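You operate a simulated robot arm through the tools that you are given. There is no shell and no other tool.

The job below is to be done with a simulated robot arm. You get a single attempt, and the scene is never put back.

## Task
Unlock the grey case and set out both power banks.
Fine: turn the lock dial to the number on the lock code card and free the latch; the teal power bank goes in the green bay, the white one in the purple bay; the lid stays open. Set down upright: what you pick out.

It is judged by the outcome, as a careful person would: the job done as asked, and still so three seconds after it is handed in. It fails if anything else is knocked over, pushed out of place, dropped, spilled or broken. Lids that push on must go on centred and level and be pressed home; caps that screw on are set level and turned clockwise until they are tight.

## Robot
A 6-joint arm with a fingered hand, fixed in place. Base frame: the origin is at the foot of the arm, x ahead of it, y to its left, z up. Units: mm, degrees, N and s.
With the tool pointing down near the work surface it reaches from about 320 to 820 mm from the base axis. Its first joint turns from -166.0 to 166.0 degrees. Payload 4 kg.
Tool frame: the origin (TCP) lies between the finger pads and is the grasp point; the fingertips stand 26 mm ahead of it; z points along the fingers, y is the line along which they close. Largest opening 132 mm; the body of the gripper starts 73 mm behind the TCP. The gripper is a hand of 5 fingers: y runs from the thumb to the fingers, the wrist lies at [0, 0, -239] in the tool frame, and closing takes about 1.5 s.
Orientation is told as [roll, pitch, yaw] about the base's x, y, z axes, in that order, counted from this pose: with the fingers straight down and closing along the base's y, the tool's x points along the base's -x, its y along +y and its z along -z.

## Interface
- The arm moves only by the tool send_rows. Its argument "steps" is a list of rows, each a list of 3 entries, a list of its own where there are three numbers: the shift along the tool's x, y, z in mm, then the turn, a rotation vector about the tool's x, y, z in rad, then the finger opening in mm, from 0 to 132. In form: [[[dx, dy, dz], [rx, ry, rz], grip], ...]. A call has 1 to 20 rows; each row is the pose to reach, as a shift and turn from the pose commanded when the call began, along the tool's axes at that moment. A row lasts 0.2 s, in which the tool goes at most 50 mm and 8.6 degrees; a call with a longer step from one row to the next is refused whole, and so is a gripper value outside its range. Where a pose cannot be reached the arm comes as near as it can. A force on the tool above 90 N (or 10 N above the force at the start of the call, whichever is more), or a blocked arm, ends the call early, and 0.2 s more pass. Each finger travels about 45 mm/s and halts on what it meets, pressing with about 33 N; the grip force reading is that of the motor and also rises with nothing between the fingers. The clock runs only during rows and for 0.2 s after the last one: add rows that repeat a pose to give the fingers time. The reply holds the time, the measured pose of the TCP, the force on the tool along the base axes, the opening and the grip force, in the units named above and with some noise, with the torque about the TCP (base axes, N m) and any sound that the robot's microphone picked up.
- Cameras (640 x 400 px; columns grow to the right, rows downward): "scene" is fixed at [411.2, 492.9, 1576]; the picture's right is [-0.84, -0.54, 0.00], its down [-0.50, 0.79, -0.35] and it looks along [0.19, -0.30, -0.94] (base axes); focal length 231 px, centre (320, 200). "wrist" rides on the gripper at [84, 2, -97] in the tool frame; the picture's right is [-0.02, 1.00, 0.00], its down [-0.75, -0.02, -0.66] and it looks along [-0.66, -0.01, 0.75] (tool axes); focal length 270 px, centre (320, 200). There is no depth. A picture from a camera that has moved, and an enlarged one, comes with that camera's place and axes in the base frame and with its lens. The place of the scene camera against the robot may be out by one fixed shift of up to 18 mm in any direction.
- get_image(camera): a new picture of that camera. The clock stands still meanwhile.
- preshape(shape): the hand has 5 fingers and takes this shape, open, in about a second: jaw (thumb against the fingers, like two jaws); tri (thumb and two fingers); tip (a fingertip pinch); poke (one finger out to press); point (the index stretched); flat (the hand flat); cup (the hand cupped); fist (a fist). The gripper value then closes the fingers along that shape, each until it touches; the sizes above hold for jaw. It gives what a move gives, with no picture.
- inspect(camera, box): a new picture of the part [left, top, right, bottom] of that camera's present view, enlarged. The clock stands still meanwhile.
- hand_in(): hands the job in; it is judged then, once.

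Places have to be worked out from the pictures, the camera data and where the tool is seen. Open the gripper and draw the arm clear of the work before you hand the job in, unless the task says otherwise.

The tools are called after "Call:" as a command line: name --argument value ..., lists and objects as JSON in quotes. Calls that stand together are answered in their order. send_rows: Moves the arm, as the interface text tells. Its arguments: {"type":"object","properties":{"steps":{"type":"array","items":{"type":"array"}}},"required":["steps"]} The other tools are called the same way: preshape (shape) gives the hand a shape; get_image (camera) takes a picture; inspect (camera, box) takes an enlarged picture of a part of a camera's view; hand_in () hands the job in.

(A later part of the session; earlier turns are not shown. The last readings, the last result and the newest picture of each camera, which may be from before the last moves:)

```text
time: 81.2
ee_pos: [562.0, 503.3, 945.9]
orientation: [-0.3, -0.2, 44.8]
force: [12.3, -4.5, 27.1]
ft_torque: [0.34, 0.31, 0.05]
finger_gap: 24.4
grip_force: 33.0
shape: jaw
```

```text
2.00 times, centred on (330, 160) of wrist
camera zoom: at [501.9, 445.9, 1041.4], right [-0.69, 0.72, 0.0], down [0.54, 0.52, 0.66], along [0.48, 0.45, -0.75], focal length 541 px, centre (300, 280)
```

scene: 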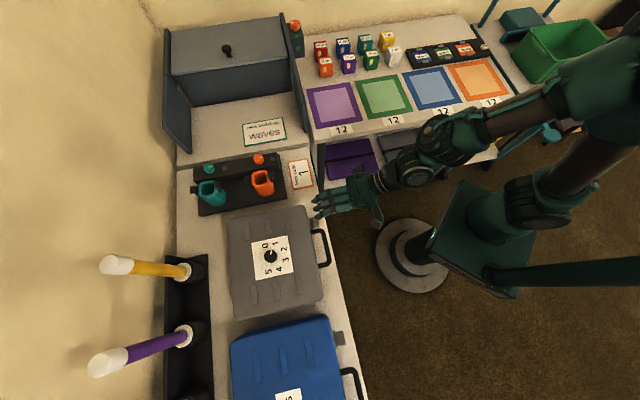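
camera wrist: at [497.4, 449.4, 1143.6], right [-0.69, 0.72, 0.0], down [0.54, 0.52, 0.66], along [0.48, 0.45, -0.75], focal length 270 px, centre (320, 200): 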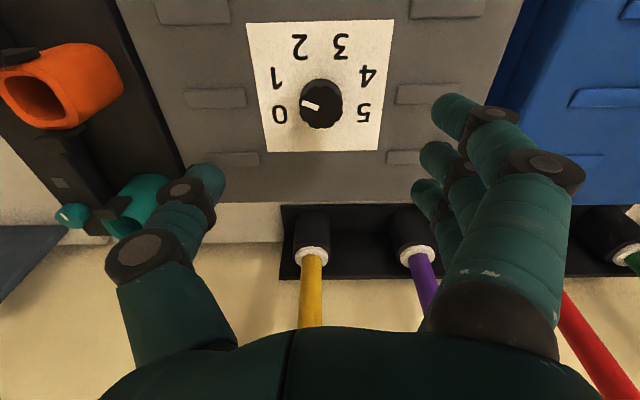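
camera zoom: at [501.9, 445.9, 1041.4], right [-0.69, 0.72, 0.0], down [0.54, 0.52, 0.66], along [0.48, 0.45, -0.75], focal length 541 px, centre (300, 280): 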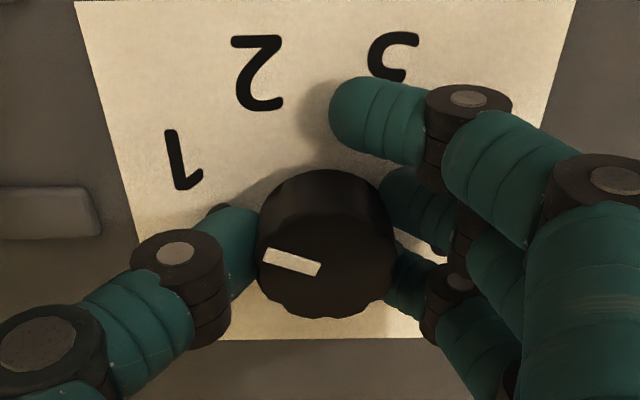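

Gripped. I turn a few degrees clockwise slowly and listen for a click.

Call:
send_rows --steps '[[[0, 0, -2], [0, 0, 0.02], 20], [[0, 0, -2], [0, 0, 0.04], 20], [[0, 0, -2], [0, 0, 0.06], 20], [[0, 0, -2], [0, 0, 0.08], 20], [[0, 0, -2], [0, 0, 0.08], 20]]'

Call:
send_rows --steps '[[[0, 0, 0], [0, 0, -0.03], 20], [[0, 0, 0], [0, 0, -0.06], 20], [[0, 0, 0], [0, 0, -0.09], 20], [[0, 0, 0], [0, 0, -0.12], 20], [[0, 0, 0], [0, 0, -0.15], 20], [[0, 0, 0], [0, 0, -0.18], 20], [[0, 0, 0], [0, 0, -0.18], 20]]'

```text
time: 82.4
ee_pos: [562.0, 503.4, 947.0]
orientation: [-0.2, 0.0, 40.1]
force: [12.8, -3.4, -2.5]
ft_torque: [0.03, -0.13, 0.04]
finger_gap: 22.7
grip_force: 32.7
shape: jaw
```

```text
time: 84.0
ee_pos: [561.1, 502.7, 946.4]
orientation: [-0.2, -0.2, 50.6]
force: [26.1, 18.3, -8.4]
ft_torque: [0.38, -0.36, -0.18]
finger_gap: 22.5
grip_force: 33.1
shape: jaw
```

No click heard in ±5°. I set the dial back to the exact mark. I also now realise my downward press acted close above the plate, so friction could have jammed it; the lip should be pressed while being dragged outward.

Call:
send_rows --steps '[[[0, 0, 0], [0, 0, 0.04], 20], [[0, 0, 0], [0, 0, 0.08], 20], [[0, 0, 0], [0, 0, 0.112], 20], [[0, 0, 0], [0, 0, 0.112], 20], [[0, 0, 0], [0, 0, 0.112], 40], [[0, 0, 0], [0, 0, 0.112], 60], [[0, 0, 0], [0, 0, 0.112], 80], [[0, 0, -20], [0, 0, 0.112], 80], [[0, 0, -60], [0, 0, 0.112], 80], [[0, 0, -100], [0, 0, 0.112], 80], [[0, 0, -100], [0, 0, 0.112], 80]]'

Call:
get_image --camera "wrist"

Call:
inspect --camera "wrist" --box '[235, 10, 405, 160]'

```text
time: 86.4
ee_pos: [559.3, 501.6, 1048.9]
orientation: [-0.2, -0.1, 44.2]
force: [0.2, -0.9, 0.8]
ft_torque: [0.01, 0.0, 0.02]
finger_gap: 79.5
grip_force: 0.1
shape: jaw
```

```text
taken
camera wrist: at [499.2, 444.5, 1144.3], right [-0.68, 0.73, 0.0], down [0.55, 0.51, 0.66], along [0.48, 0.45, -0.75], focal length 270 px, centre (320, 200)
```

wrist: 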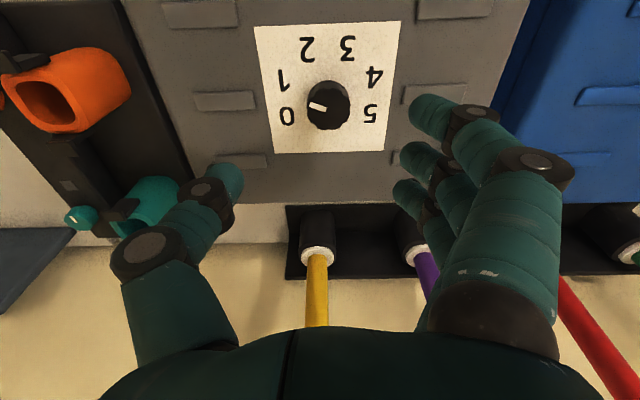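

```text
2.67 times, centred on (320, 85) of wrist
camera zoom: at [499.2, 444.5, 1144.3], right [-0.68, 0.73, 0.0], down [0.55, 0.51, 0.66], along [0.48, 0.45, -0.75], focal length 721 px, centre (320, 507)
```

zoom: 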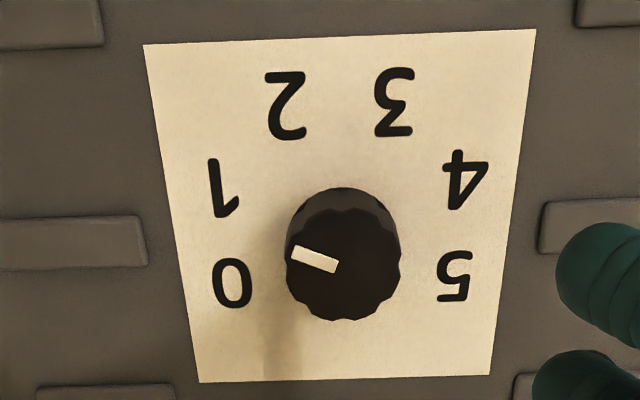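

The pointer now looks a few degrees short of the mark. I move aside so the overhead camera can measure it precisely.

Call:
send_rows --steps '[[[40, 0, 0], [0, 0, 0], 80], [[80, 0, 0], [0, 0, 0], 80], [[120, 0, 0], [0, 0, 0], 80], [[160, 0, 0], [0, 0, 0], 80], [[160, 0, 0], [0, 0, 0], 80]]'

Call:
inspect --camera "scene" --box '[248, 232, 296, 280]'

Call:
inspect --camera "scene" --box '[264, 248, 278, 262]'

```text
time: 87.6
ee_pos: [484.3, 428.6, 1087.7]
orientation: [-0.2, 0.2, 44.1]
force: [-0.6, 1.2, -0.7]
ft_torque: [0.0, -0.03, 0.02]
finger_gap: 79.7
grip_force: 0.1
shape: jaw
out of reach, approached as far as the arm can: row 3, 4, 5
```

```text
8.33 times, centred on (272, 256) of scene
camera zoom: at [411.2, 492.9, 1576.0], right [-0.84, -0.54, 0.0], down [-0.5, 0.79, -0.35], along [0.19, -0.3, -0.94], focal length 1922 px, centre (720, -267)
```

zoom: 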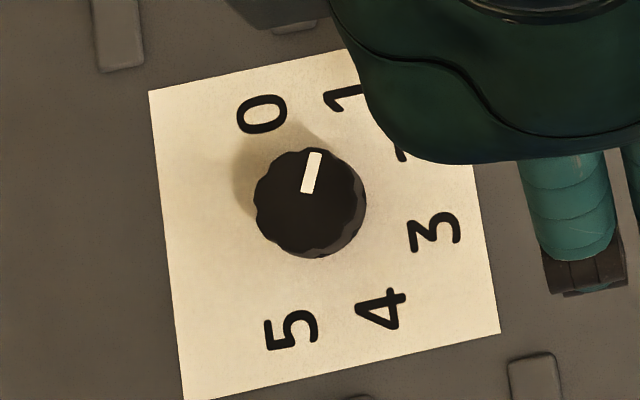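

```text
16.00 times, centred on (271, 255) of scene
camera zoom: at [411.2, 492.9, 1576.0], right [-0.84, -0.54, 0.0], down [-0.5, 0.79, -0.35], along [0.19, -0.3, -0.94], focal length 3690 px, centre (1104, -680)
```

zoom: 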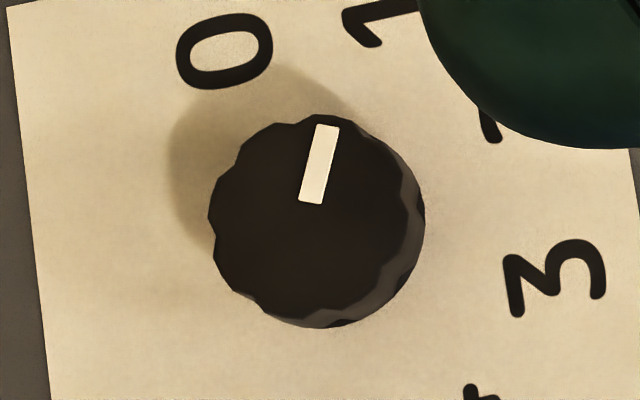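

The dial reads exactly as before, so it snaps into a detent at 1 and is correctly set. Next: press the lip while dragging it outward with a stiff hand pose; I roll the hand 180° again on the way back to the latch.

Call:
send_rows --steps '[[[0, -6, -10], [0, 0, 0.14], 100], [[0, -12, -20], [0, 0, 0.28], 100], [[0, -18, -20], [0, 0, 0.42], 100], [[0, -24, -20], [0, 0, 0.56], 100], [[0, -30, -20], [0, 0, 0.7], 100], [[0, -36, -20], [0, 0, 0.84], 100], [[0, -42, -20], [0, 0, 0.98], 100], [[0, -48, -20], [0, 0, 1.12], 100], [[0, -54, -20], [0, 0, 1.26], 100], [[0, -60, -20], [0, 0, 1.4], 100], [[0, -66, -20], [0, 0, 1.54], 100], [[0, -72, -20], [0, 0, 1.68], 100], [[0, -78, -20], [0, 0, 1.82], 100], [[0, -84, -20], [0, 0, 1.96], 100], [[0, -90, -20], [0, 0, 2.1], 100], [[0, -96, -20], [0, 0, 2.24], 100], [[0, -102, -20], [0, 0, 2.38], 100], [[0, -108, -20], [0, 0, 2.52], 100], [[0, -114, -20], [0, 0, 2.66], 100], [[0, -120, -20], [0, 0, 2.8], 100]]'

Call:
get_image --camera "scene"

```text
time: 91.8
ee_pos: [569.8, 342.5, 1108.9]
orientation: [0.3, -0.1, -116.4]
force: [-0.1, -0.1, 0.3]
ft_torque: [0.0, 0.01, -0.02]
finger_gap: 99.7
grip_force: 0.1
shape: jaw
```

```text
taken
```

scene: 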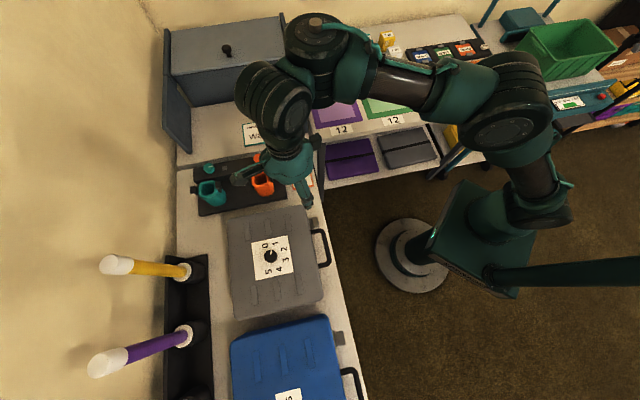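

Nearly there; I finish the yaw to −135° and move in front of the latch at a safe height.

Call:
send_rows --steps '[[[-20, -2, 20], [0, 0, 0.11], 100], [[-40, -4, 45], [0, 0, 0.22], 100], [[-54.8, -6.5, 70], [0, 0, 0.325], 100], [[-54.8, -6.5, 70], [0, 0, 0.325], 100]]'

```text
time: 92.8
ee_pos: [549.3, 352.7, 1077.7]
orientation: [-6.5, -0.7, -132.9]
force: [0.7, 0.8, -0.4]
ft_torque: [0.0, 0.03, 0.02]
finger_gap: 100.0
grip_force: 0.1
shape: jaw
out of reach, approached as far as the arm can: row 2, 3
```

The arm prefers a tilted hand here. I tilt it forward about 35° while levelling, and move to just in front of the latch.

Call:
send_rows --steps '[[[0, 0, 0], [-0.02, 0.12, 0.01], 100], [[0, 6, 0], [-0.04, 0.24, 0.02], 100], [[-12, 12, 15], [-0.06, 0.36, 0.03], 100], [[-24, 18, 30], [-0.08, 0.48, 0.037], 100], [[-36, 24, 45], [-0.113, 0.6, 0.037], 100], [[-48, 31, 60], [-0.113, 0.6, 0.037], 100], [[-59, 31, 77], [-0.113, 0.6, 0.037], 100], [[-59, 31, 77], [-0.113, 0.6, 0.037], 100]]'

Call:
get_image --camera "wrist"

```text
time: 94.6
ee_pos: [649.4, 436.9, 1122.2]
orientation: [3.9, 27.1, -135.8]
force: [-0.6, 0.3, 1.2]
ft_torque: [-0.02, -0.02, 0.03]
finger_gap: 100.1
grip_force: 0.0
shape: jaw
out of reach, approached as far as the arm can: row 1, 2, 3, 4, 5, 6, 7, 8
```

```text
taken
camera wrist: at [670.1, 463.8, 1244.8], right [0.66, -0.75, 0.05], down [-0.74, -0.63, 0.24], along [-0.15, -0.2, -0.97], focal length 270 px, centre (320, 200)
```

wrist: 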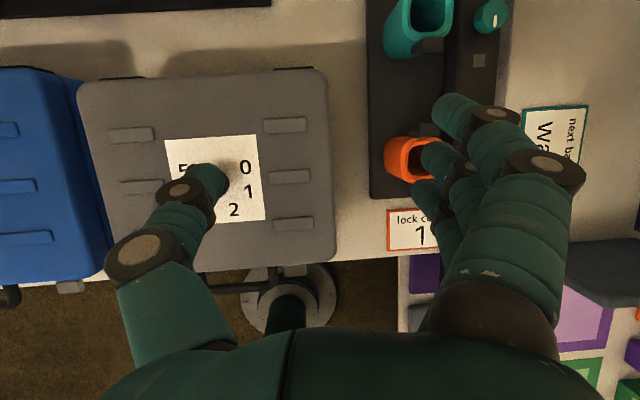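

The arm drifted up and back in a different wrist configuration. I test whether it can simply move toward the front from here in modest steps.

Call:
send_rows --steps '[[[-15, 0, -3], [0, 0.06, 0], 100], [[-31, 0, -6], [0, 0.12, 0], 100], [[-47, 0, -8], [0, 0.18, 0], 100], [[-62, 0, -9], [0, 0.25, 0], 100], [[-62, 0, -9], [0, 0.25, 0], 100]]'

```text
time: 95.8
ee_pos: [648.3, 430.3, 1154.8]
orientation: [3.0, 30.3, -135.6]
force: [0.2, 0.2, -0.6]
ft_torque: [-0.05, 0.01, 0.0]
finger_gap: 100.2
grip_force: 0.1
shape: jaw
out of reach, approached as far as the arm can: row 1, 2, 3, 4, 5
```

That branch is at a joint limit. I reverse: untilt, then roll back to yaw 45°.

Call:
send_rows --steps '[[[0, 0, 0], [0, -0.13, 0], 100], [[0, 0, 0], [0, -0.26, 0], 100], [[0, 0, 0], [0, -0.39, 0], 100], [[0, 0, 0], [0, -0.52, 0], 100], [[0, 0, 0], [0, -0.53, 0], 100]]'

Call:
send_rows --steps '[[[0, 0, 0], [0, 0, -0.145], 100], [[0, 0, 0], [0, 0, -0.29], 100], [[0, 0, 0], [0, 0, -0.435], 100], [[0, 0, 0], [0, 0, -0.58], 100], [[0, 0, 0], [0, 0, -0.725], 100], [[0, 0, 0], [0, 0, -0.87], 100], [[0, 0, 0], [0, 0, -1.015], 100], [[0, 0, 0], [0, 0, -1.16], 100], [[0, 0, 0], [0, 0, -1.305], 100], [[0, 0, 0], [0, 0, -1.45], 100], [[0, 0, 0], [0, 0, -1.595], 100], [[0, 0, 0], [0, 0, -1.74], 100], [[0, 0, 0], [0, 0, -1.885], 100], [[0, 0, 0], [0, 0, -2.03], 100], [[0, 0, 0], [0, 0, -2.175], 100], [[0, 0, 0], [0, 0, -2.32], 100], [[0, 0, 0], [0, 0, -2.465], 100], [[0, 0, 0], [0, 0, -2.61], 100], [[0, 0, 0], [0, 0, -2.755], 100], [[0, 0, 0], [0, 0, -2.9], 100]]'

```text
time: 97.0
ee_pos: [615.2, 397.1, 1137.8]
orientation: [2.5, 0.0, -136.8]
force: [0.4, 0.4, -0.4]
ft_torque: [-0.04, -0.03, -0.01]
finger_gap: 100.0
grip_force: 0.1
shape: jaw
out of reach, approached as far as the arm can: row 3, 4, 5
```

```text
time: 101.2
ee_pos: [615.7, 397.8, 1139.4]
orientation: [-2.6, -0.6, 29.1]
force: [0.0, -0.8, 0.9]
ft_torque: [-0.01, -0.03, 0.02]
finger_gap: 99.9
grip_force: 0.0
shape: jaw
```

Call:
send_rows --steps '[[[26, 3, 0], [-0.01, 0, -0.07], 100], [[52, 6, 0], [-0.02, 0, -0.14], 100], [[78, 8, 0], [-0.03, 0.01, -0.21], 100], [[104, 10.7, 0], [-0.045, 0.01, -0.28], 100], [[104, 10.7, 0], [-0.045, 0.01, -0.28], 100]]'

Call:
get_image --camera "scene"

```text
time: 102.4
ee_pos: [520.2, 356.7, 1137.1]
orientation: [-0.1, 0.2, 45.2]
force: [-0.1, 0.3, -3.9]
ft_torque: [0.01, -0.03, 0.0]
finger_gap: 99.8
grip_force: 0.0
shape: jaw
out of reach, approached as far as the arm can: row 1, 2, 3
```

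```text
taken
```

scene: 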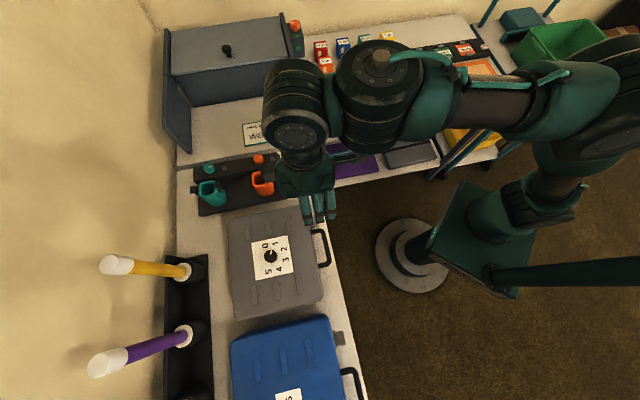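

I retrace the route that worked: back down in front of the case with yaw 45°, then tilt, then roll.

Call:
send_rows --steps '[[[30, 0, 20], [0, 0, 0], 100], [[60, 0, 40], [0, 0, 0], 100], [[90, 0, 70], [0, 0, 0], 100], [[115, 0, 100], [0, 0, 0], 100], [[121, 0, 130], [0, 0, 0], 100], [[121, 0, 130], [0, 0, 0], 100]]'

```text
time: 103.8
ee_pos: [434.8, 271.1, 1007.4]
orientation: [0.0, 0.4, 45.1]
force: [-0.5, -0.2, -0.6]
ft_torque: [0.0, 0.01, 0.01]
finger_gap: 99.7
grip_force: 0.1
shape: jaw
```

Call:
send_rows --steps '[[[0, 0, 0], [0, -0.14, 0], 100], [[-5, 0, 0], [0, -0.28, 0], 100], [[-15, 0, 0], [0, -0.42, 0], 100], [[-30, 0, 0], [0, -0.56, 0], 100], [[-45, 0, 0], [0, -0.7, 0], 100], [[-60, 0, 0], [0, -0.84, 0], 100], [[-70, 0, 0], [0, -0.98, 0], 100], [[-80, 0, -10], [0, -1.1, 0], 100], [[-80, 0, -10], [0, -1.1, 0], 100]]'

Call:
send_rows --steps '[[[0, 0, 0], [0, 0, 0.145], 100], [[0, 0, 0], [0, 0, 0.29], 100], [[0, 0, 0], [0, 0, 0.435], 100], [[0, 0, 0], [0, 0, 0.58], 100], [[0, 0, 0], [0, 0, 0.725], 100], [[0, 0, 0], [0, 0, 0.87], 100], [[0, 0, 0], [0, 0, 1.015], 100], [[0, 0, 0], [0, 0, 1.16], 100], [[0, 0, 0], [0, 0, 1.305], 100], [[0, 0, 0], [0, 0, 1.45], 100], [[0, 0, 0], [0, 0, 1.595], 100], [[0, 0, 0], [0, 0, 1.74], 100], [[0, 0, 0], [0, 0, 1.885], 100], [[0, 0, 0], [0, 0, 2.03], 100], [[0, 0, 0], [0, 0, 2.175], 100], [[0, 0, 0], [0, 0, 2.32], 100], [[0, 0, 0], [0, 0, 2.465], 100], [[0, 0, 0], [0, 0, 2.61], 100], [[0, 0, 0], [0, 0, 2.755], 100], [[0, 0, 0], [0, 0, 2.9], 100]]'

Call:
get_image --camera "scene"

```text
time: 105.8
ee_pos: [491.7, 326.5, 1016.9]
orientation: [0.0, -62.7, 45.3]
force: [0.0, -0.2, -0.7]
ft_torque: [0.0, -0.01, 0.0]
finger_gap: 100.3
grip_force: 0.1
shape: jaw
```

```text
time: 110.0
ee_pos: [492.2, 327.0, 1017.3]
orientation: [24.6, 59.6, -107.0]
force: [-0.9, 0.6, 0.1]
ft_torque: [0.0, 0.01, -0.01]
finger_gap: 99.9
grip_force: 0.0
shape: jaw
```

```text
taken
```

scene: 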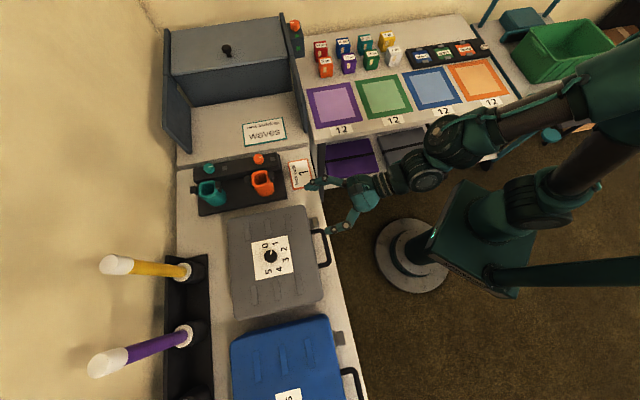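

Back in the good configuration. I complete the roll and set the tilt to about 45°.

Call:
send_rows --steps '[[[0, 0, 0], [0, 0, 0.12], 100], [[0, 0, 0], [0, 0, 0.24], 100], [[0, 0, 0], [0, 0, 0.24], 100]]'

Call:
send_rows --steps '[[[0, 20, -10], [0, -0.1, 0], 100], [[0, 40, -20], [0, -0.2, 0], 100], [[-15, 56, -15], [0, -0.3, 0], 100], [[-35, 56, -5], [0, -0.31, 0], 100], [[-50, 56, 10], [0, -0.31, 0], 100], [[-50, 56, 10], [0, -0.31, 0], 100]]'

Call:
get_image --camera "wrist"

```text
time: 110.8
ee_pos: [490.4, 327.7, 1017.2]
orientation: [0.2, 62.6, -134.7]
force: [0.0, -0.1, 0.7]
ft_torque: [-0.02, -0.03, 0.0]
finger_gap: 100.0
grip_force: 0.1
shape: jaw
```

```text
time: 112.2
ee_pos: [521.5, 277.9, 967.1]
orientation: [0.1, 45.0, -134.8]
force: [-0.1, 0.2, 0.9]
ft_torque: [0.04, -0.05, -0.01]
finger_gap: 99.9
grip_force: 0.0
shape: jaw
```

```text
taken
camera wrist: at [517.9, 271.3, 1095.2], right [0.7, -0.72, -0.01], down [-0.71, -0.7, -0.06], along [0.04, 0.05, -1.0], focal length 270 px, centre (320, 200)
```

wrist: 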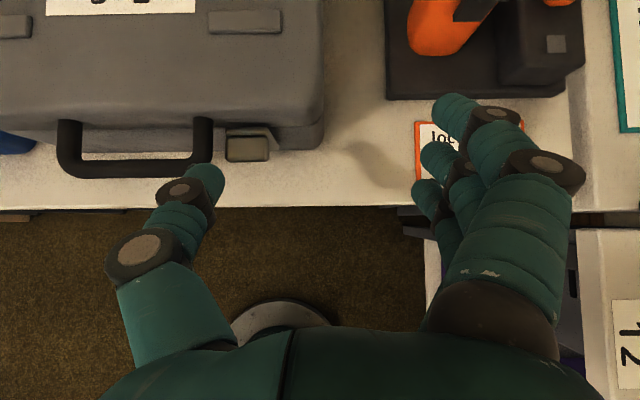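

Thumb tip is above and in front of the lip. I bring it over the outer half of the lip and down to contact.

Call:
send_rows --steps '[[[-4, 1, 15], [0, 0, 0], 100], [[-8, 2, 30], [0, 0, 0], 100], [[-10.6, 2, 41.7], [0, 0, 0], 100], [[-14.8, 2, 46], [0, 0, 0], 100], [[-18.4, 2, 49.5], [0, 0, 0], 100], [[-21.2, 2, 52.3], [0, 0, 0], 100], [[-23.3, 2, 54.4], [0, 0, 0], 100]]'

Call:
get_image --camera "wrist"

```text
time: 113.8
ee_pos: [538.8, 292.8, 914.6]
orientation: [0.1, 45.1, -134.7]
force: [-1.8, -4.8, 19.1]
ft_torque: [0.9, 0.81, 0.34]
finger_gap: 99.6
grip_force: 0.1
shape: jaw
```

```text
taken
camera wrist: at [535.0, 285.8, 1042.1], right [0.7, -0.72, -0.01], down [-0.71, -0.7, -0.07], along [0.04, 0.06, -1.0], focal length 270 px, centre (320, 200)
```

wrist: 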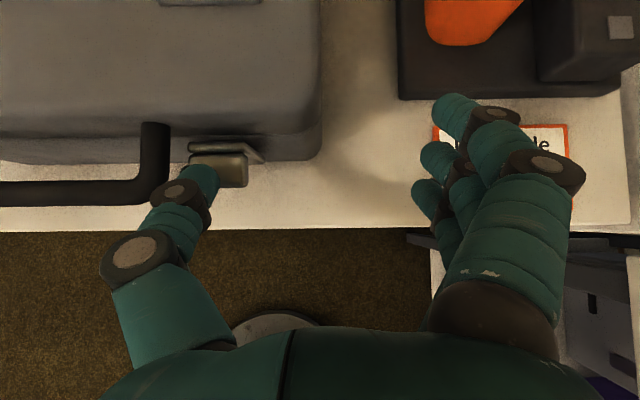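

Contact at 19 N on the lip's top. Now I press and drag outward along the arc the lip would take if hinged at the plate's bottom.

Call:
send_rows --steps '[[[-6.4, 0, 0.7], [0, 0, 0], 100], [[-11.3, 0, 0], [0, 0, 0], 100], [[-15.6, 0, -1.4], [0, 0, 0], 100], [[-21.9, 0, -3.5], [0, 0, 0], 100], [[-29, 0, -4.9], [0, 0, 0], 100], [[-29, 0, -4.9], [0, 0, 0], 100]]'

Call:
get_image --camera "wrist"

```text
time: 115.2
ee_pos: [520.4, 275.8, 895.8]
orientation: [0.2, 44.9, -134.8]
force: [-0.1, 0.3, -0.2]
ft_torque: [-0.01, 0.02, 0.01]
finger_gap: 100.3
grip_force: 0.1
shape: jaw
```

```text
taken
camera wrist: at [517.7, 269.1, 1022.8], right [0.7, -0.72, -0.01], down [-0.71, -0.7, -0.07], along [0.04, 0.05, -1.0], focal length 270 px, centre (320, 200)
```

wrist: 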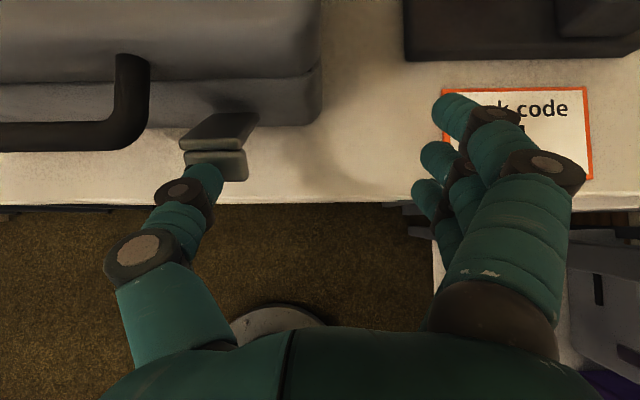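

The latch swung open — it just needed the outward drag. I push it further down along its arc so it's fully clear.

Call:
send_rows --steps '[[[-7, 0, 3], [0, 0, 0], 100], [[-14, 0, 6], [0, 0, 0], 100], [[-21, 0, 9], [0, 0, 0], 100], [[-28, 0, 14], [0, 0, 0], 100], [[-33, 0, 19], [0, 0, 0], 100], [[-33, 0, 19], [0, 0, 0], 100]]'

Call:
get_image --camera "wrist"

```text
time: 116.6
ee_pos: [513.7, 265.6, 859.9]
orientation: [0.2, 44.8, -134.7]
force: [-23.2, -34.4, 16.2]
ft_torque: [0.68, 0.88, 2.77]
finger_gap: 99.3
grip_force: 0.2
shape: jaw
```

```text
taken
camera wrist: at [510.6, 260.3, 987.2], right [0.7, -0.72, -0.01], down [-0.71, -0.7, -0.06], along [0.04, 0.05, -1.0], focal length 270 px, centre (320, 200)
```

wrist: 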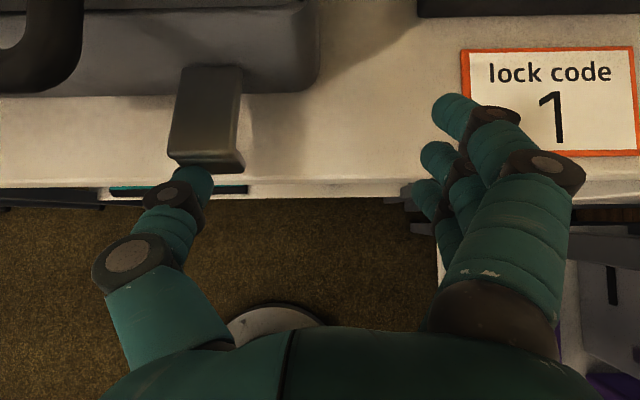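

The latch plate is now swung out nearly horizontal. I back away gently and check it stays.

Call:
send_rows --steps '[[[-10, 0, -10], [0, 0, 0], 100], [[-20, 0, -25], [0, 0, 0], 100], [[0, 0, -50], [0, 0, 0], 100], [[30, 0, -80], [0, 0, 0], 100], [[55, 0, -100], [0, 0, 0], 100], [[55, 0, -100], [0, 0, 0], 100]]'

Call:
get_image --camera "wrist"

Call:
inspect --camera "scene" --box '[222, 200, 362, 320]'

```text
time: 118.0
ee_pos: [492.3, 245.4, 970.6]
orientation: [0.3, 44.9, -134.6]
force: [0.5, -0.5, 0.1]
ft_torque: [0.0, -0.01, 0.02]
finger_gap: 100.0
grip_force: 0.2
shape: jaw
```

```text
taken
camera wrist: at [488.7, 238.6, 1096.5], right [0.7, -0.72, -0.01], down [-0.71, -0.7, -0.06], along [0.04, 0.05, -1.0], focal length 270 px, centre (320, 200)
```

wrist: 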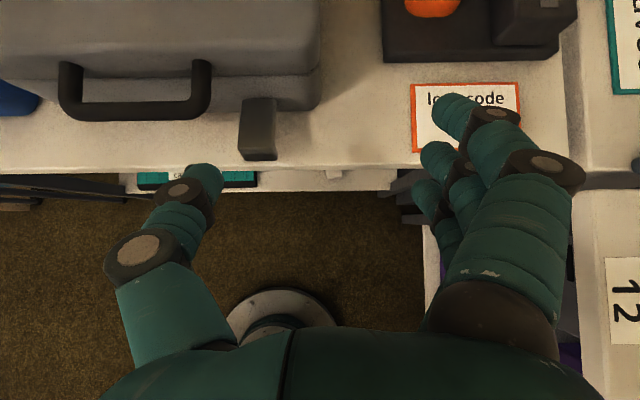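

```text
3.33 times, centred on (292, 260) of scene
camera zoom: at [411.2, 492.9, 1576.0], right [-0.84, -0.54, 0.0], down [-0.5, 0.79, -0.35], along [0.19, -0.3, -0.94], focal length 769 px, centre (413, 0)
```

zoom: 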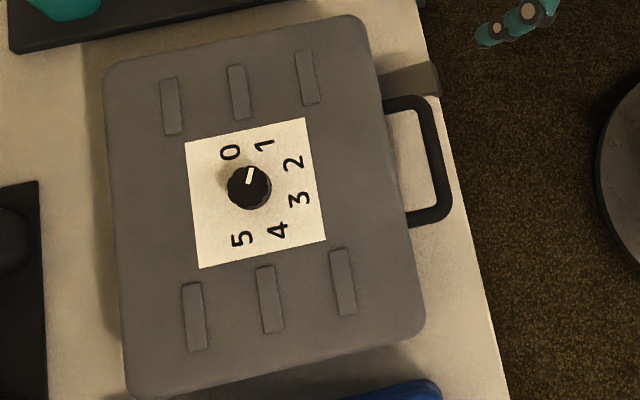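

The latch stays open. Now I bring the thumb under the handle bar (toward its left end) to lift the lid along its arc.

Call:
send_rows --steps '[[[0, -25, 0], [0, 0, 0], 100], [[0, -50, 0], [0, 0, 0], 100], [[-17, -50, 30], [0, 0, 0], 100], [[-34, -50, 60], [0, 0, 0], 100], [[-49.5, -50, 89], [0, 0, 0], 100], [[-49.5, -50, 89], [0, 0, 0], 100]]'

Call:
get_image --camera "wrist"

```text
time: 119.4
ee_pos: [475.6, 299.9, 873.0]
orientation: [0.1, 44.9, -134.6]
force: [-0.2, 1.3, 1.1]
ft_torque: [0.0, 0.0, 0.0]
finger_gap: 100.2
grip_force: 0.1
shape: jaw
```

```text
taken
camera wrist: at [471.6, 293.5, 1000.3], right [0.7, -0.72, -0.01], down [-0.71, -0.7, -0.07], along [0.04, 0.05, -1.0], focal length 270 px, centre (320, 200)
```

wrist: 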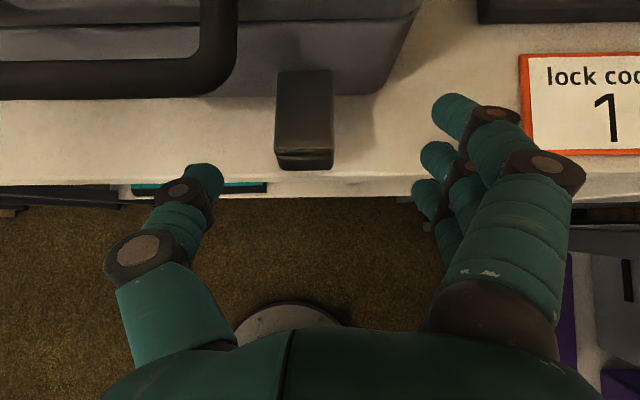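

The thumb is positioned below the handle bar. I move it under the bar and begin lifting along the lid's arc to about 15°.

Call:
send_rows --steps '[[[12, 0, 5], [0, 0, 0], 100], [[24.7, 0, 9.2], [0, 0, 0], 100], [[29.4, 0, 4], [0, 0, 0], 100], [[38, 0, -4], [0, 0, 0], 100], [[48.3, 0, -12.2], [0, 0, 0], 100], [[58, 0, -19.5], [0, 0, 0], 100], [[68.5, 0, -26.8], [0, 0, 0], 100], [[79, 0, -33], [0, 0, 0], 100], [[89.9, 0, -39.5], [0, 0, 0], 100], [[89.9, 0, -39.5], [0, 0, 0], 100]]'

Call:
get_image --camera "wrist"

Call:
get_image --camera "scene"

```text
time: 121.6
ee_pos: [501.4, 325.0, 961.6]
orientation: [0.1, 45.0, -134.7]
force: [-4.4, -3.0, -1.1]
ft_torque: [-0.06, -0.05, 0.28]
finger_gap: 99.9
grip_force: 0.1
shape: jaw
```

```text
taken
camera wrist: at [498.6, 319.1, 1088.6], right [0.7, -0.72, -0.01], down [-0.71, -0.7, -0.07], along [0.04, 0.05, -1.0], focal length 270 px, centre (320, 200)
```

wrist: 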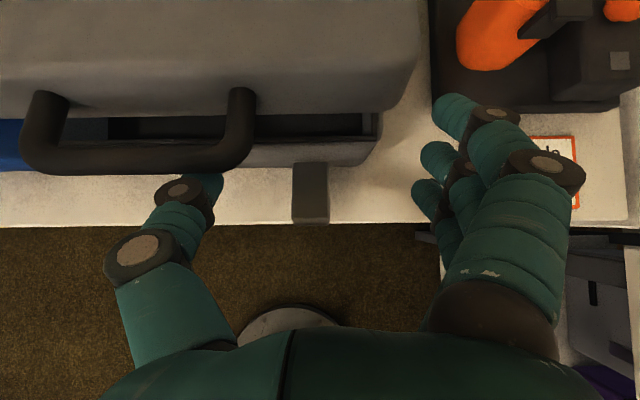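

```text
taken
```

scene: 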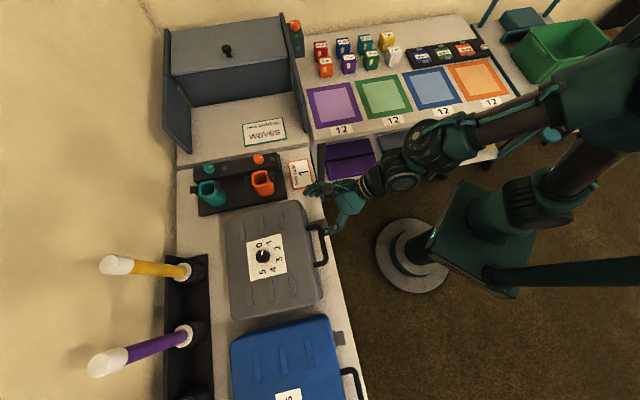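

The lid is lifting with only ~5 N. I continue along the arc to about 60°.

Call:
send_rows --steps '[[[22.5, 0, -10.7], [0, 0, 0], 100], [[45.7, 0, -19.5], [0, 0, 0], 100], [[69.6, 0, -26.2], [0, 0, 0], 100], [[94.1, 0, -30.9], [0, 0, 0], 100], [[118.8, 0, -33.3], [0, 0, 0], 100], [[143.7, 0, -33.6], [0, 0, 0], 100], [[168.5, 0, -31.7], [0, 0, 0], 100], [[193.1, 0, -27.8], [0, 0, 0], 100], [[217.1, 0, -21.6], [0, 0, 0], 100], [[217.1, 0, -21.6], [0, 0, 0], 100]]'

Call:
get_image --camera "wrist"

Call:
get_image --camera "scene"

```text
time: 123.8
ee_pos: [599.5, 424.5, 1131.5]
orientation: [0.1, 44.8, -134.8]
force: [-0.7, -0.1, -1.3]
ft_torque: [-0.03, -0.04, 0.01]
finger_gap: 99.9
grip_force: 0.0
shape: jaw
```

```text
taken
camera wrist: at [596.4, 418.0, 1258.2], right [0.7, -0.72, -0.01], down [-0.71, -0.7, -0.06], along [0.04, 0.05, -1.0], focal length 270 px, centre (320, 200)
```

wrist: 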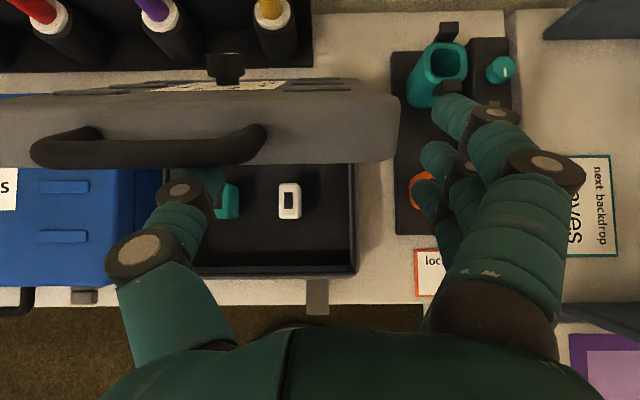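

```text
taken
```

scene: 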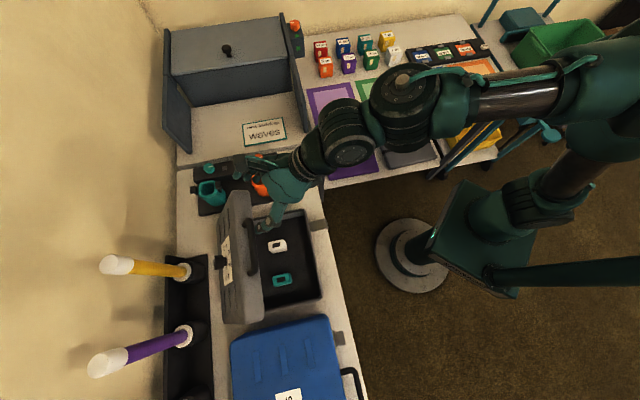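

The lid is well up and the white and teal power banks are visible inside. I push it on toward 95°.

Call:
send_rows --steps '[[[23.5, 0, 8.3], [0, 0, 0], 100], [[46.2, 0, 18.5], [0, 0, 0], 100], [[67.8, 0, 30.6], [0, 0, 0], 100], [[88.4, 0, 44.6], [0, 0, 0], 100], [[107.7, 0, 60.4], [0, 0, 0], 100], [[125.4, 0, 77.8], [0, 0, 0], 100], [[141.5, 0, 96.7], [0, 0, 0], 100], [[141.5, 0, 96.7], [0, 0, 0], 100]]'

Call:
get_image --camera "wrist"

Call:
get_image --camera "scene"

```text
time: 125.6
ee_pos: [718.2, 545.2, 1162.6]
orientation: [0.1, 44.9, -134.8]
force: [0.7, -0.5, 0.0]
ft_torque: [0.0, 0.0, -0.02]
finger_gap: 100.0
grip_force: 0.1
shape: jaw
```

```text
taken
camera wrist: at [715.9, 537.8, 1289.2], right [0.7, -0.72, -0.01], down [-0.71, -0.7, -0.06], along [0.04, 0.05, -1.0], focal length 270 px, centre (320, 200)
```

wrist: 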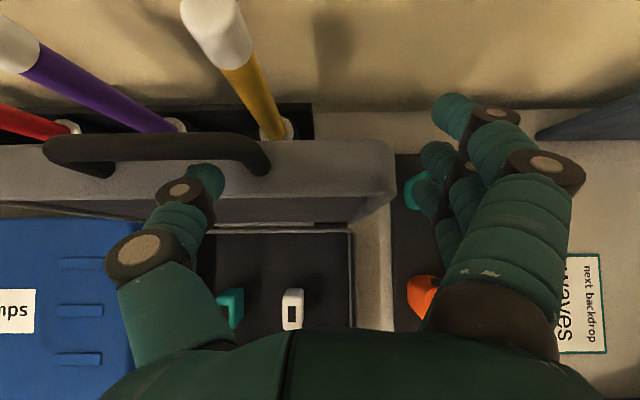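

```text
taken
```

scene: 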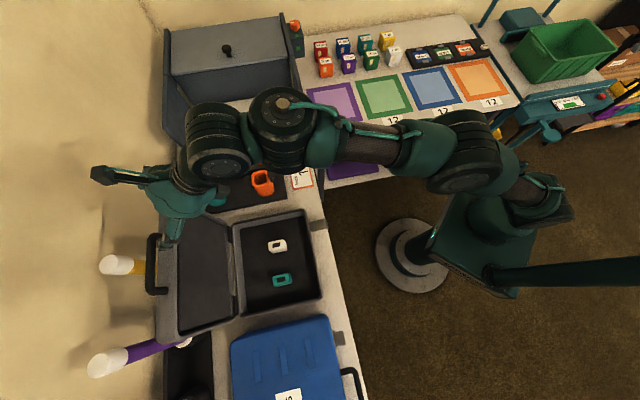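

The lid stands open past vertical with no force on the thumb. I back the hand off toward the robot and look into the case.

Call:
send_rows --steps '[[[-28, 0, -28], [0, 0, 0], 100], [[-57, 0, -57], [0, 0, 0], 100], [[-85, 0, -85], [0, 0, 0], 100], [[-110, 0, -110], [0, 0, 0], 100], [[-110, 0, -110], [0, 0, 0], 100]]'

Call:
get_image --camera "wrist"

Call:
get_image --camera "scene"

```text
time: 126.8
ee_pos: [608.8, 433.6, 1162.6]
orientation: [0.2, 44.9, -134.7]
force: [-0.2, -0.5, 0.9]
ft_torque: [-0.04, 0.0, -0.01]
finger_gap: 100.3
grip_force: 0.0
shape: jaw
```

```text
taken
camera wrist: at [605.3, 427.3, 1289.7], right [0.7, -0.72, -0.01], down [-0.71, -0.7, -0.07], along [0.04, 0.05, -1.0], focal length 270 px, centre (320, 200)
```

wrist: 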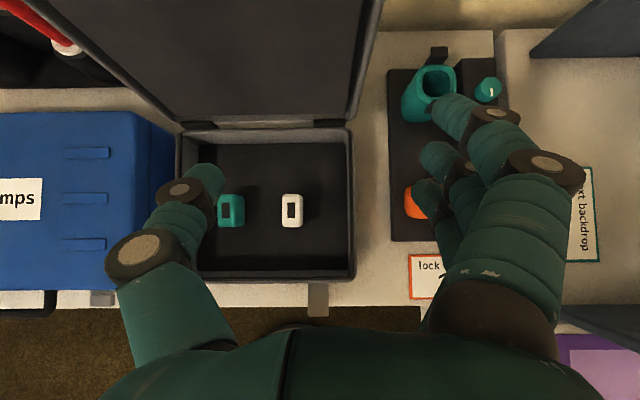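

```text
taken
```

scene: 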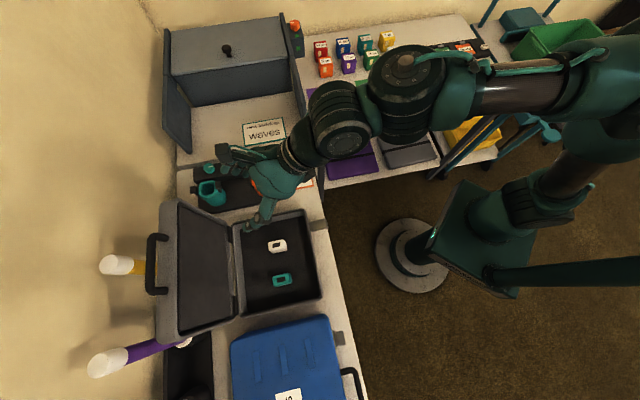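

Call:
inspect --camera "wrist" --box '[180, 130, 360, 285]'

Call:
inspect --camera "scene" --box '[230, 205, 330, 315]'

Call:
inspect --camera "scene" --box '[258, 230, 300, 295]'

Call:
inspect --camera "scene" --box '[290, 60, 430, 150]'

```text
2.58 times, centred on (270, 208) of wrist
camera zoom: at [605.3, 427.3, 1289.7], right [0.7, -0.72, -0.01], down [-0.71, -0.7, -0.07], along [0.04, 0.05, -1.0], focal length 698 px, centre (449, 181)
```

zoom: 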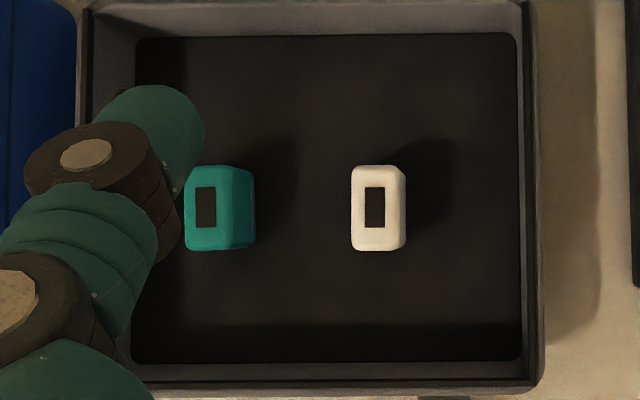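

```text
3.64 times, centred on (280, 260) of scene
camera zoom: at [411.2, 492.9, 1576.0], right [-0.84, -0.54, 0.0], down [-0.5, 0.79, -0.35], along [0.19, -0.3, -0.94], focal length 839 px, centre (466, -18)
```

zoom: 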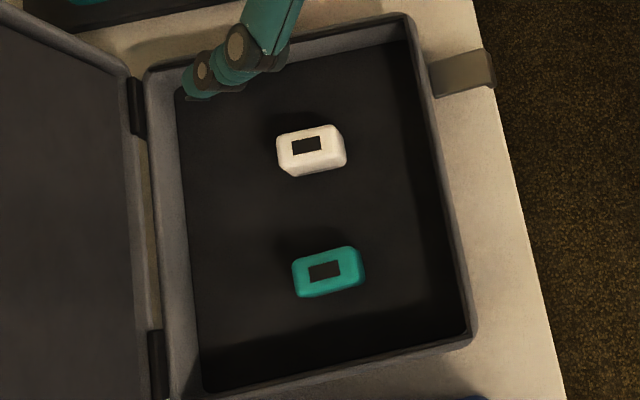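

```text
6.15 times, centred on (279, 262) of scene
camera zoom: at [411.2, 492.9, 1576.0], right [-0.84, -0.54, 0.0], down [-0.5, 0.79, -0.35], along [0.19, -0.3, -0.94], focal length 1419 px, centre (572, -185)
```

zoom: 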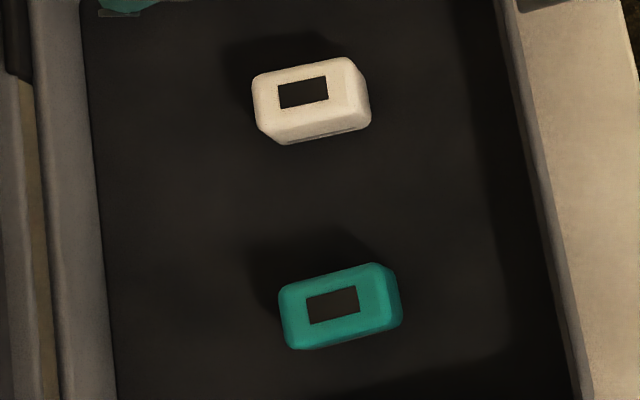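

```text
4.44 times, centred on (360, 105) of scene
camera zoom: at [411.2, 492.9, 1576.0], right [-0.84, -0.54, 0.0], down [-0.5, 0.79, -0.35], along [0.19, -0.3, -0.94], focal length 1025 px, centre (142, 622)
```

zoom: 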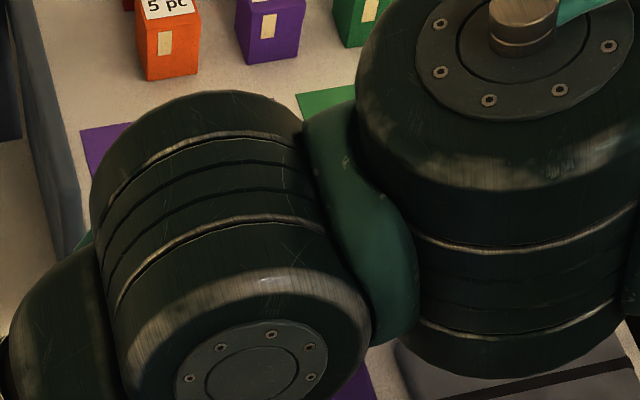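

Both banks stand screen-up in the tray, each about 31 × 52 mm and 48 mm tall: white near (u 741, v −76), teal near (u 743, v 25). I go back to the yaw-45° pose (retracing the good route) for picking.

Call:
send_rows --steps '[[[-33, 0, -4], [0, 0.05, 0], 100], [[-66, 0, -8], [0, 0.1, 0], 100], [[-99, 0, -12], [0, 0.15, 0], 100], [[-132, 0, -16], [0, 0.2, 0], 100], [[-165, 0, -20], [0, 0.26, 0], 100], [[-197, 0, -24.5], [0, 0.31, 0], 100], [[-197, 0, -24.5], [0, 0.31, 0], 100]]'

Call:
send_rows --steps '[[[0, 0, 0], [0, 0, -0.145], 100], [[0, 0, 0], [0, 0, -0.29], 100], [[0, 0, 0], [0, 0, -0.435], 100], [[0, 0, 0], [0, 0, -0.58], 100], [[0, 0, 0], [0, 0, -0.725], 100], [[0, 0, 0], [0, 0, -0.87], 100], [[0, 0, 0], [0, 0, -1.015], 100], [[0, 0, 0], [0, 0, -1.16], 100], [[0, 0, 0], [0, 0, -1.305], 100], [[0, 0, 0], [0, 0, -1.45], 100], [[0, 0, 0], [0, 0, -1.595], 100], [[0, 0, 0], [0, 0, -1.74], 100], [[0, 0, 0], [0, 0, -1.885], 100], [[0, 0, 0], [0, 0, -2.03], 100], [[0, 0, 0], [0, 0, -2.175], 100], [[0, 0, 0], [0, 0, -2.32], 100], [[0, 0, 0], [0, 0, -2.465], 100], [[0, 0, 0], [0, 0, -2.61], 100], [[0, 0, 0], [0, 0, -2.755], 100], [[0, 0, 0], [0, 0, -2.9], 100]]'

Call:
send_rows --steps '[[[0, 0, 0], [0, 0, -0.12], 100], [[0, 0, 0], [0, 0, -0.24], 100], [[0, 0, 0], [0, 0, -0.24], 100]]'

Call:
get_image --camera "scene"

```text
time: 128.4
ee_pos: [498.0, 322.3, 1039.9]
orientation: [0.2, 62.6, -134.6]
force: [0.3, -0.1, -1.0]
ft_torque: [0.02, -0.01, -0.03]
finger_gap: 100.1
grip_force: 0.2
shape: jaw
```

```text
time: 132.6
ee_pos: [496.2, 322.1, 1041.6]
orientation: [24.4, -59.8, 17.3]
force: [0.0, 0.8, 0.0]
ft_torque: [0.01, 0.03, 0.02]
finger_gap: 99.9
grip_force: 0.1
shape: jaw
```

```text
time: 133.4
ee_pos: [495.6, 322.7, 1040.2]
orientation: [-0.2, -62.7, 45.3]
force: [0.0, 0.7, 0.4]
ft_torque: [-0.03, 0.01, 0.01]
finger_gap: 100.1
grip_force: 0.0
shape: jaw
```

```text
taken
```

scene: 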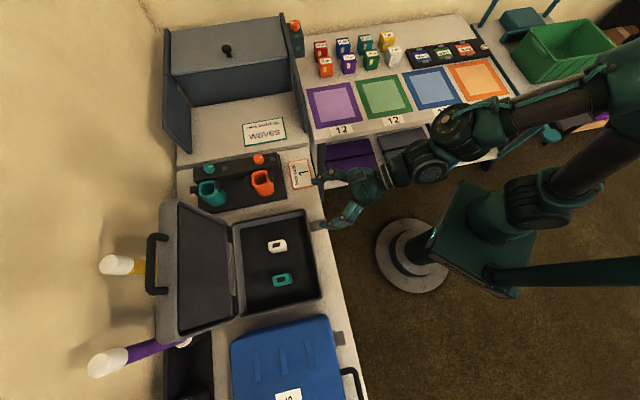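

The lid stays open. I go above the teal bank with the hand vertical.

Call:
send_rows --steps '[[[-24.7, 15, 4.2], [0, 0.137, 0], 80], [[-42.7, 33, 17.3], [0, 0.274, 0], 80], [[-52.8, 52, 36.9], [0, 0.41, 0], 80], [[-63.4, 72, 57.3], [0, 0.55, 0], 80], [[-73.5, 92, 76.9], [0, 0.685, 0], 80], [[-83.6, 111, 96.5], [0, 0.82, 0], 80], [[-80.3, 130, 122.9], [0, 0.96, 0], 80], [[-75.3, 147, 145.8], [0, 1.094, 0], 80], [[-75.3, 147, 145.8], [0, 1.094, 0], 80]]'

Call:
get_image --camera "wrist"

```text
time: 135.4
ee_pos: [507.5, 542.2, 1041.6]
orientation: [-0.1, 0.1, 45.1]
force: [0.5, -0.2, -0.2]
ft_torque: [0.04, 0.0, 0.0]
finger_gap: 80.4
grip_force: 0.0
shape: jaw
```

```text
taken
camera wrist: at [449.3, 484.0, 1137.2], right [-0.69, 0.72, 0.0], down [0.54, 0.52, 0.66], along [0.47, 0.46, -0.75], focal length 270 px, centre (320, 200)
```

wrist: 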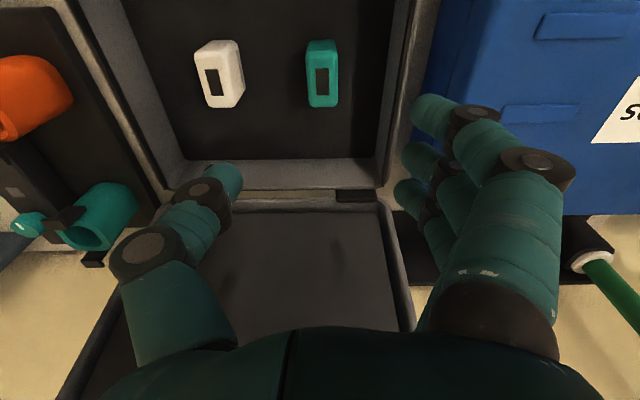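

Teal bank is directly below (about u 740, v 26). I narrow the opening to 60 and descend partway to verify.

Call:
send_rows --steps '[[[1, -2, 40], [0, 0, 0], 66], [[1, -2, 80], [0, 0, 0], 60], [[1, -2, 115], [0, 0, 0], 60], [[1, -2, 140], [0, 0, 0], 60], [[1, -2, 140], [0, 0, 0], 60]]'

Call:
get_image --camera "wrist"

```text
time: 136.6
ee_pos: [509.7, 538.4, 900.8]
orientation: [0.0, 0.0, 45.2]
force: [1.1, 0.2, 0.7]
ft_torque: [0.03, -0.01, 0.03]
finger_gap: 61.2
grip_force: 0.0
shape: jaw
```

```text
taken
camera wrist: at [450.5, 480.8, 995.1], right [-0.69, 0.72, 0.0], down [0.54, 0.52, 0.66], along [0.47, 0.46, -0.75], focal length 270 px, centre (320, 200)
```

wrist: 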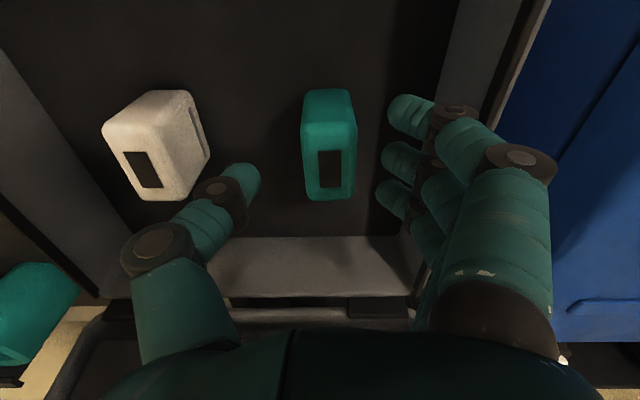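

The bank is centred within a few mm (3 mm toward the fingers). I shift, descend to z 850 and close on it.

Call:
send_rows --steps '[[[0, 3, 20], [0, 0, 0], 60], [[0, 3, 38], [0, 0, 0], 60], [[0, 3, 51], [0, 0, 0], 60], [[0, 3, 51], [0, 0, 0], 60]]'

Call:
get_image --camera "wrist"

```text
time: 137.6
ee_pos: [507.3, 544.0, 850.1]
orientation: [0.0, 0.0, 45.1]
force: [0.4, 0.0, 0.3]
ft_torque: [0.0, 0.02, 0.01]
finger_gap: 61.0
grip_force: 0.1
shape: jaw
```

```text
taken
camera wrist: at [449.5, 484.6, 945.4], right [-0.69, 0.72, 0.0], down [0.54, 0.52, 0.66], along [0.47, 0.46, -0.75], focal length 270 px, centre (320, 200)
```

wrist: 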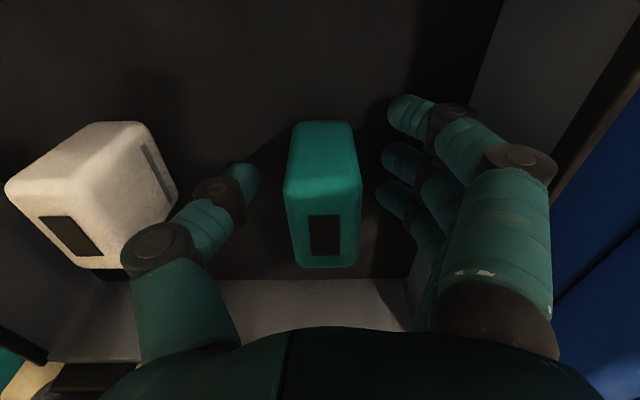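

The fingers flank the teal bank. I close the grip.

Call:
send_rows --steps '[[[0, 0, 0], [0, 0, 0], 45], [[0, 0, 0], [0, 0, 0], 35], [[0, 0, 0], [0, 0, 0], 25], [[0, 0, 0], [0, 0, 0], 20], [[0, 0, 0], [0, 0, 0], 20], [[0, 0, 0], [0, 0, 0], 20]]'

Call:
get_image --camera "wrist"

```text
time: 139.0
ee_pos: [508.6, 542.4, 850.9]
orientation: [0.0, 0.0, 45.2]
force: [0.0, -0.2, 2.4]
ft_torque: [0.02, -0.03, 0.01]
finger_gap: 15.3
grip_force: 32.7
shape: jaw
```

```text
taken
camera wrist: at [449.7, 484.5, 945.8], right [-0.69, 0.72, 0.0], down [0.54, 0.52, 0.66], along [0.47, 0.46, -0.75], focal length 270 px, centre (320, 200)
```

wrist: 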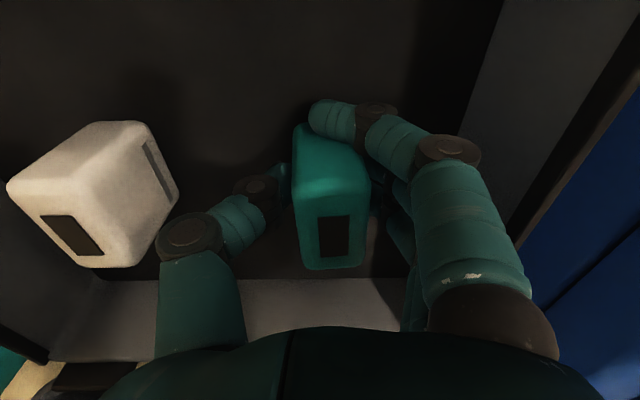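

Gripped by thumb against the middle fingers, with the index around the front. I lift 40 mm and check it hangs level.

Call:
send_rows --steps '[[[0, 0, -8], [0, 0, 0], 15], [[0, 0, -18], [0, 0, 0], 12], [[0, 0, -30], [0, 0, 0], 10], [[0, 0, -42], [0, 0, 0], 10], [[0, 0, -42], [0, 0, 0], 10]]'

Call:
get_image --camera "wrist"

```text
time: 140.2
ee_pos: [505.3, 542.0, 890.6]
orientation: [0.1, 0.1, 45.1]
force: [0.0, 0.0, -1.6]
ft_torque: [0.01, 0.02, 0.01]
finger_gap: 13.1
grip_force: 33.5
shape: jaw
```

```text
taken
camera wrist: at [447.7, 484.1, 987.4], right [-0.69, 0.72, 0.0], down [0.54, 0.52, 0.66], along [0.47, 0.46, -0.75], focal length 270 px, centre (320, 200)
```

wrist: 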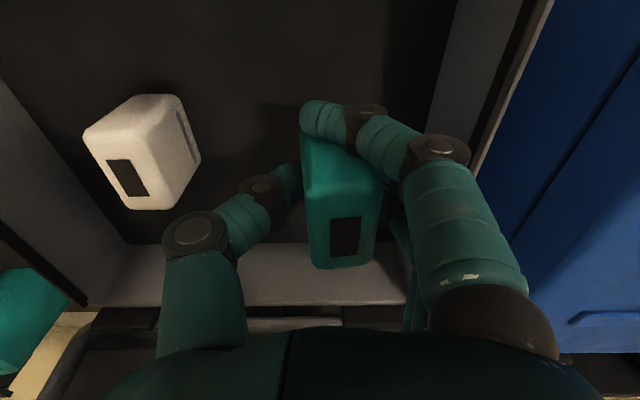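

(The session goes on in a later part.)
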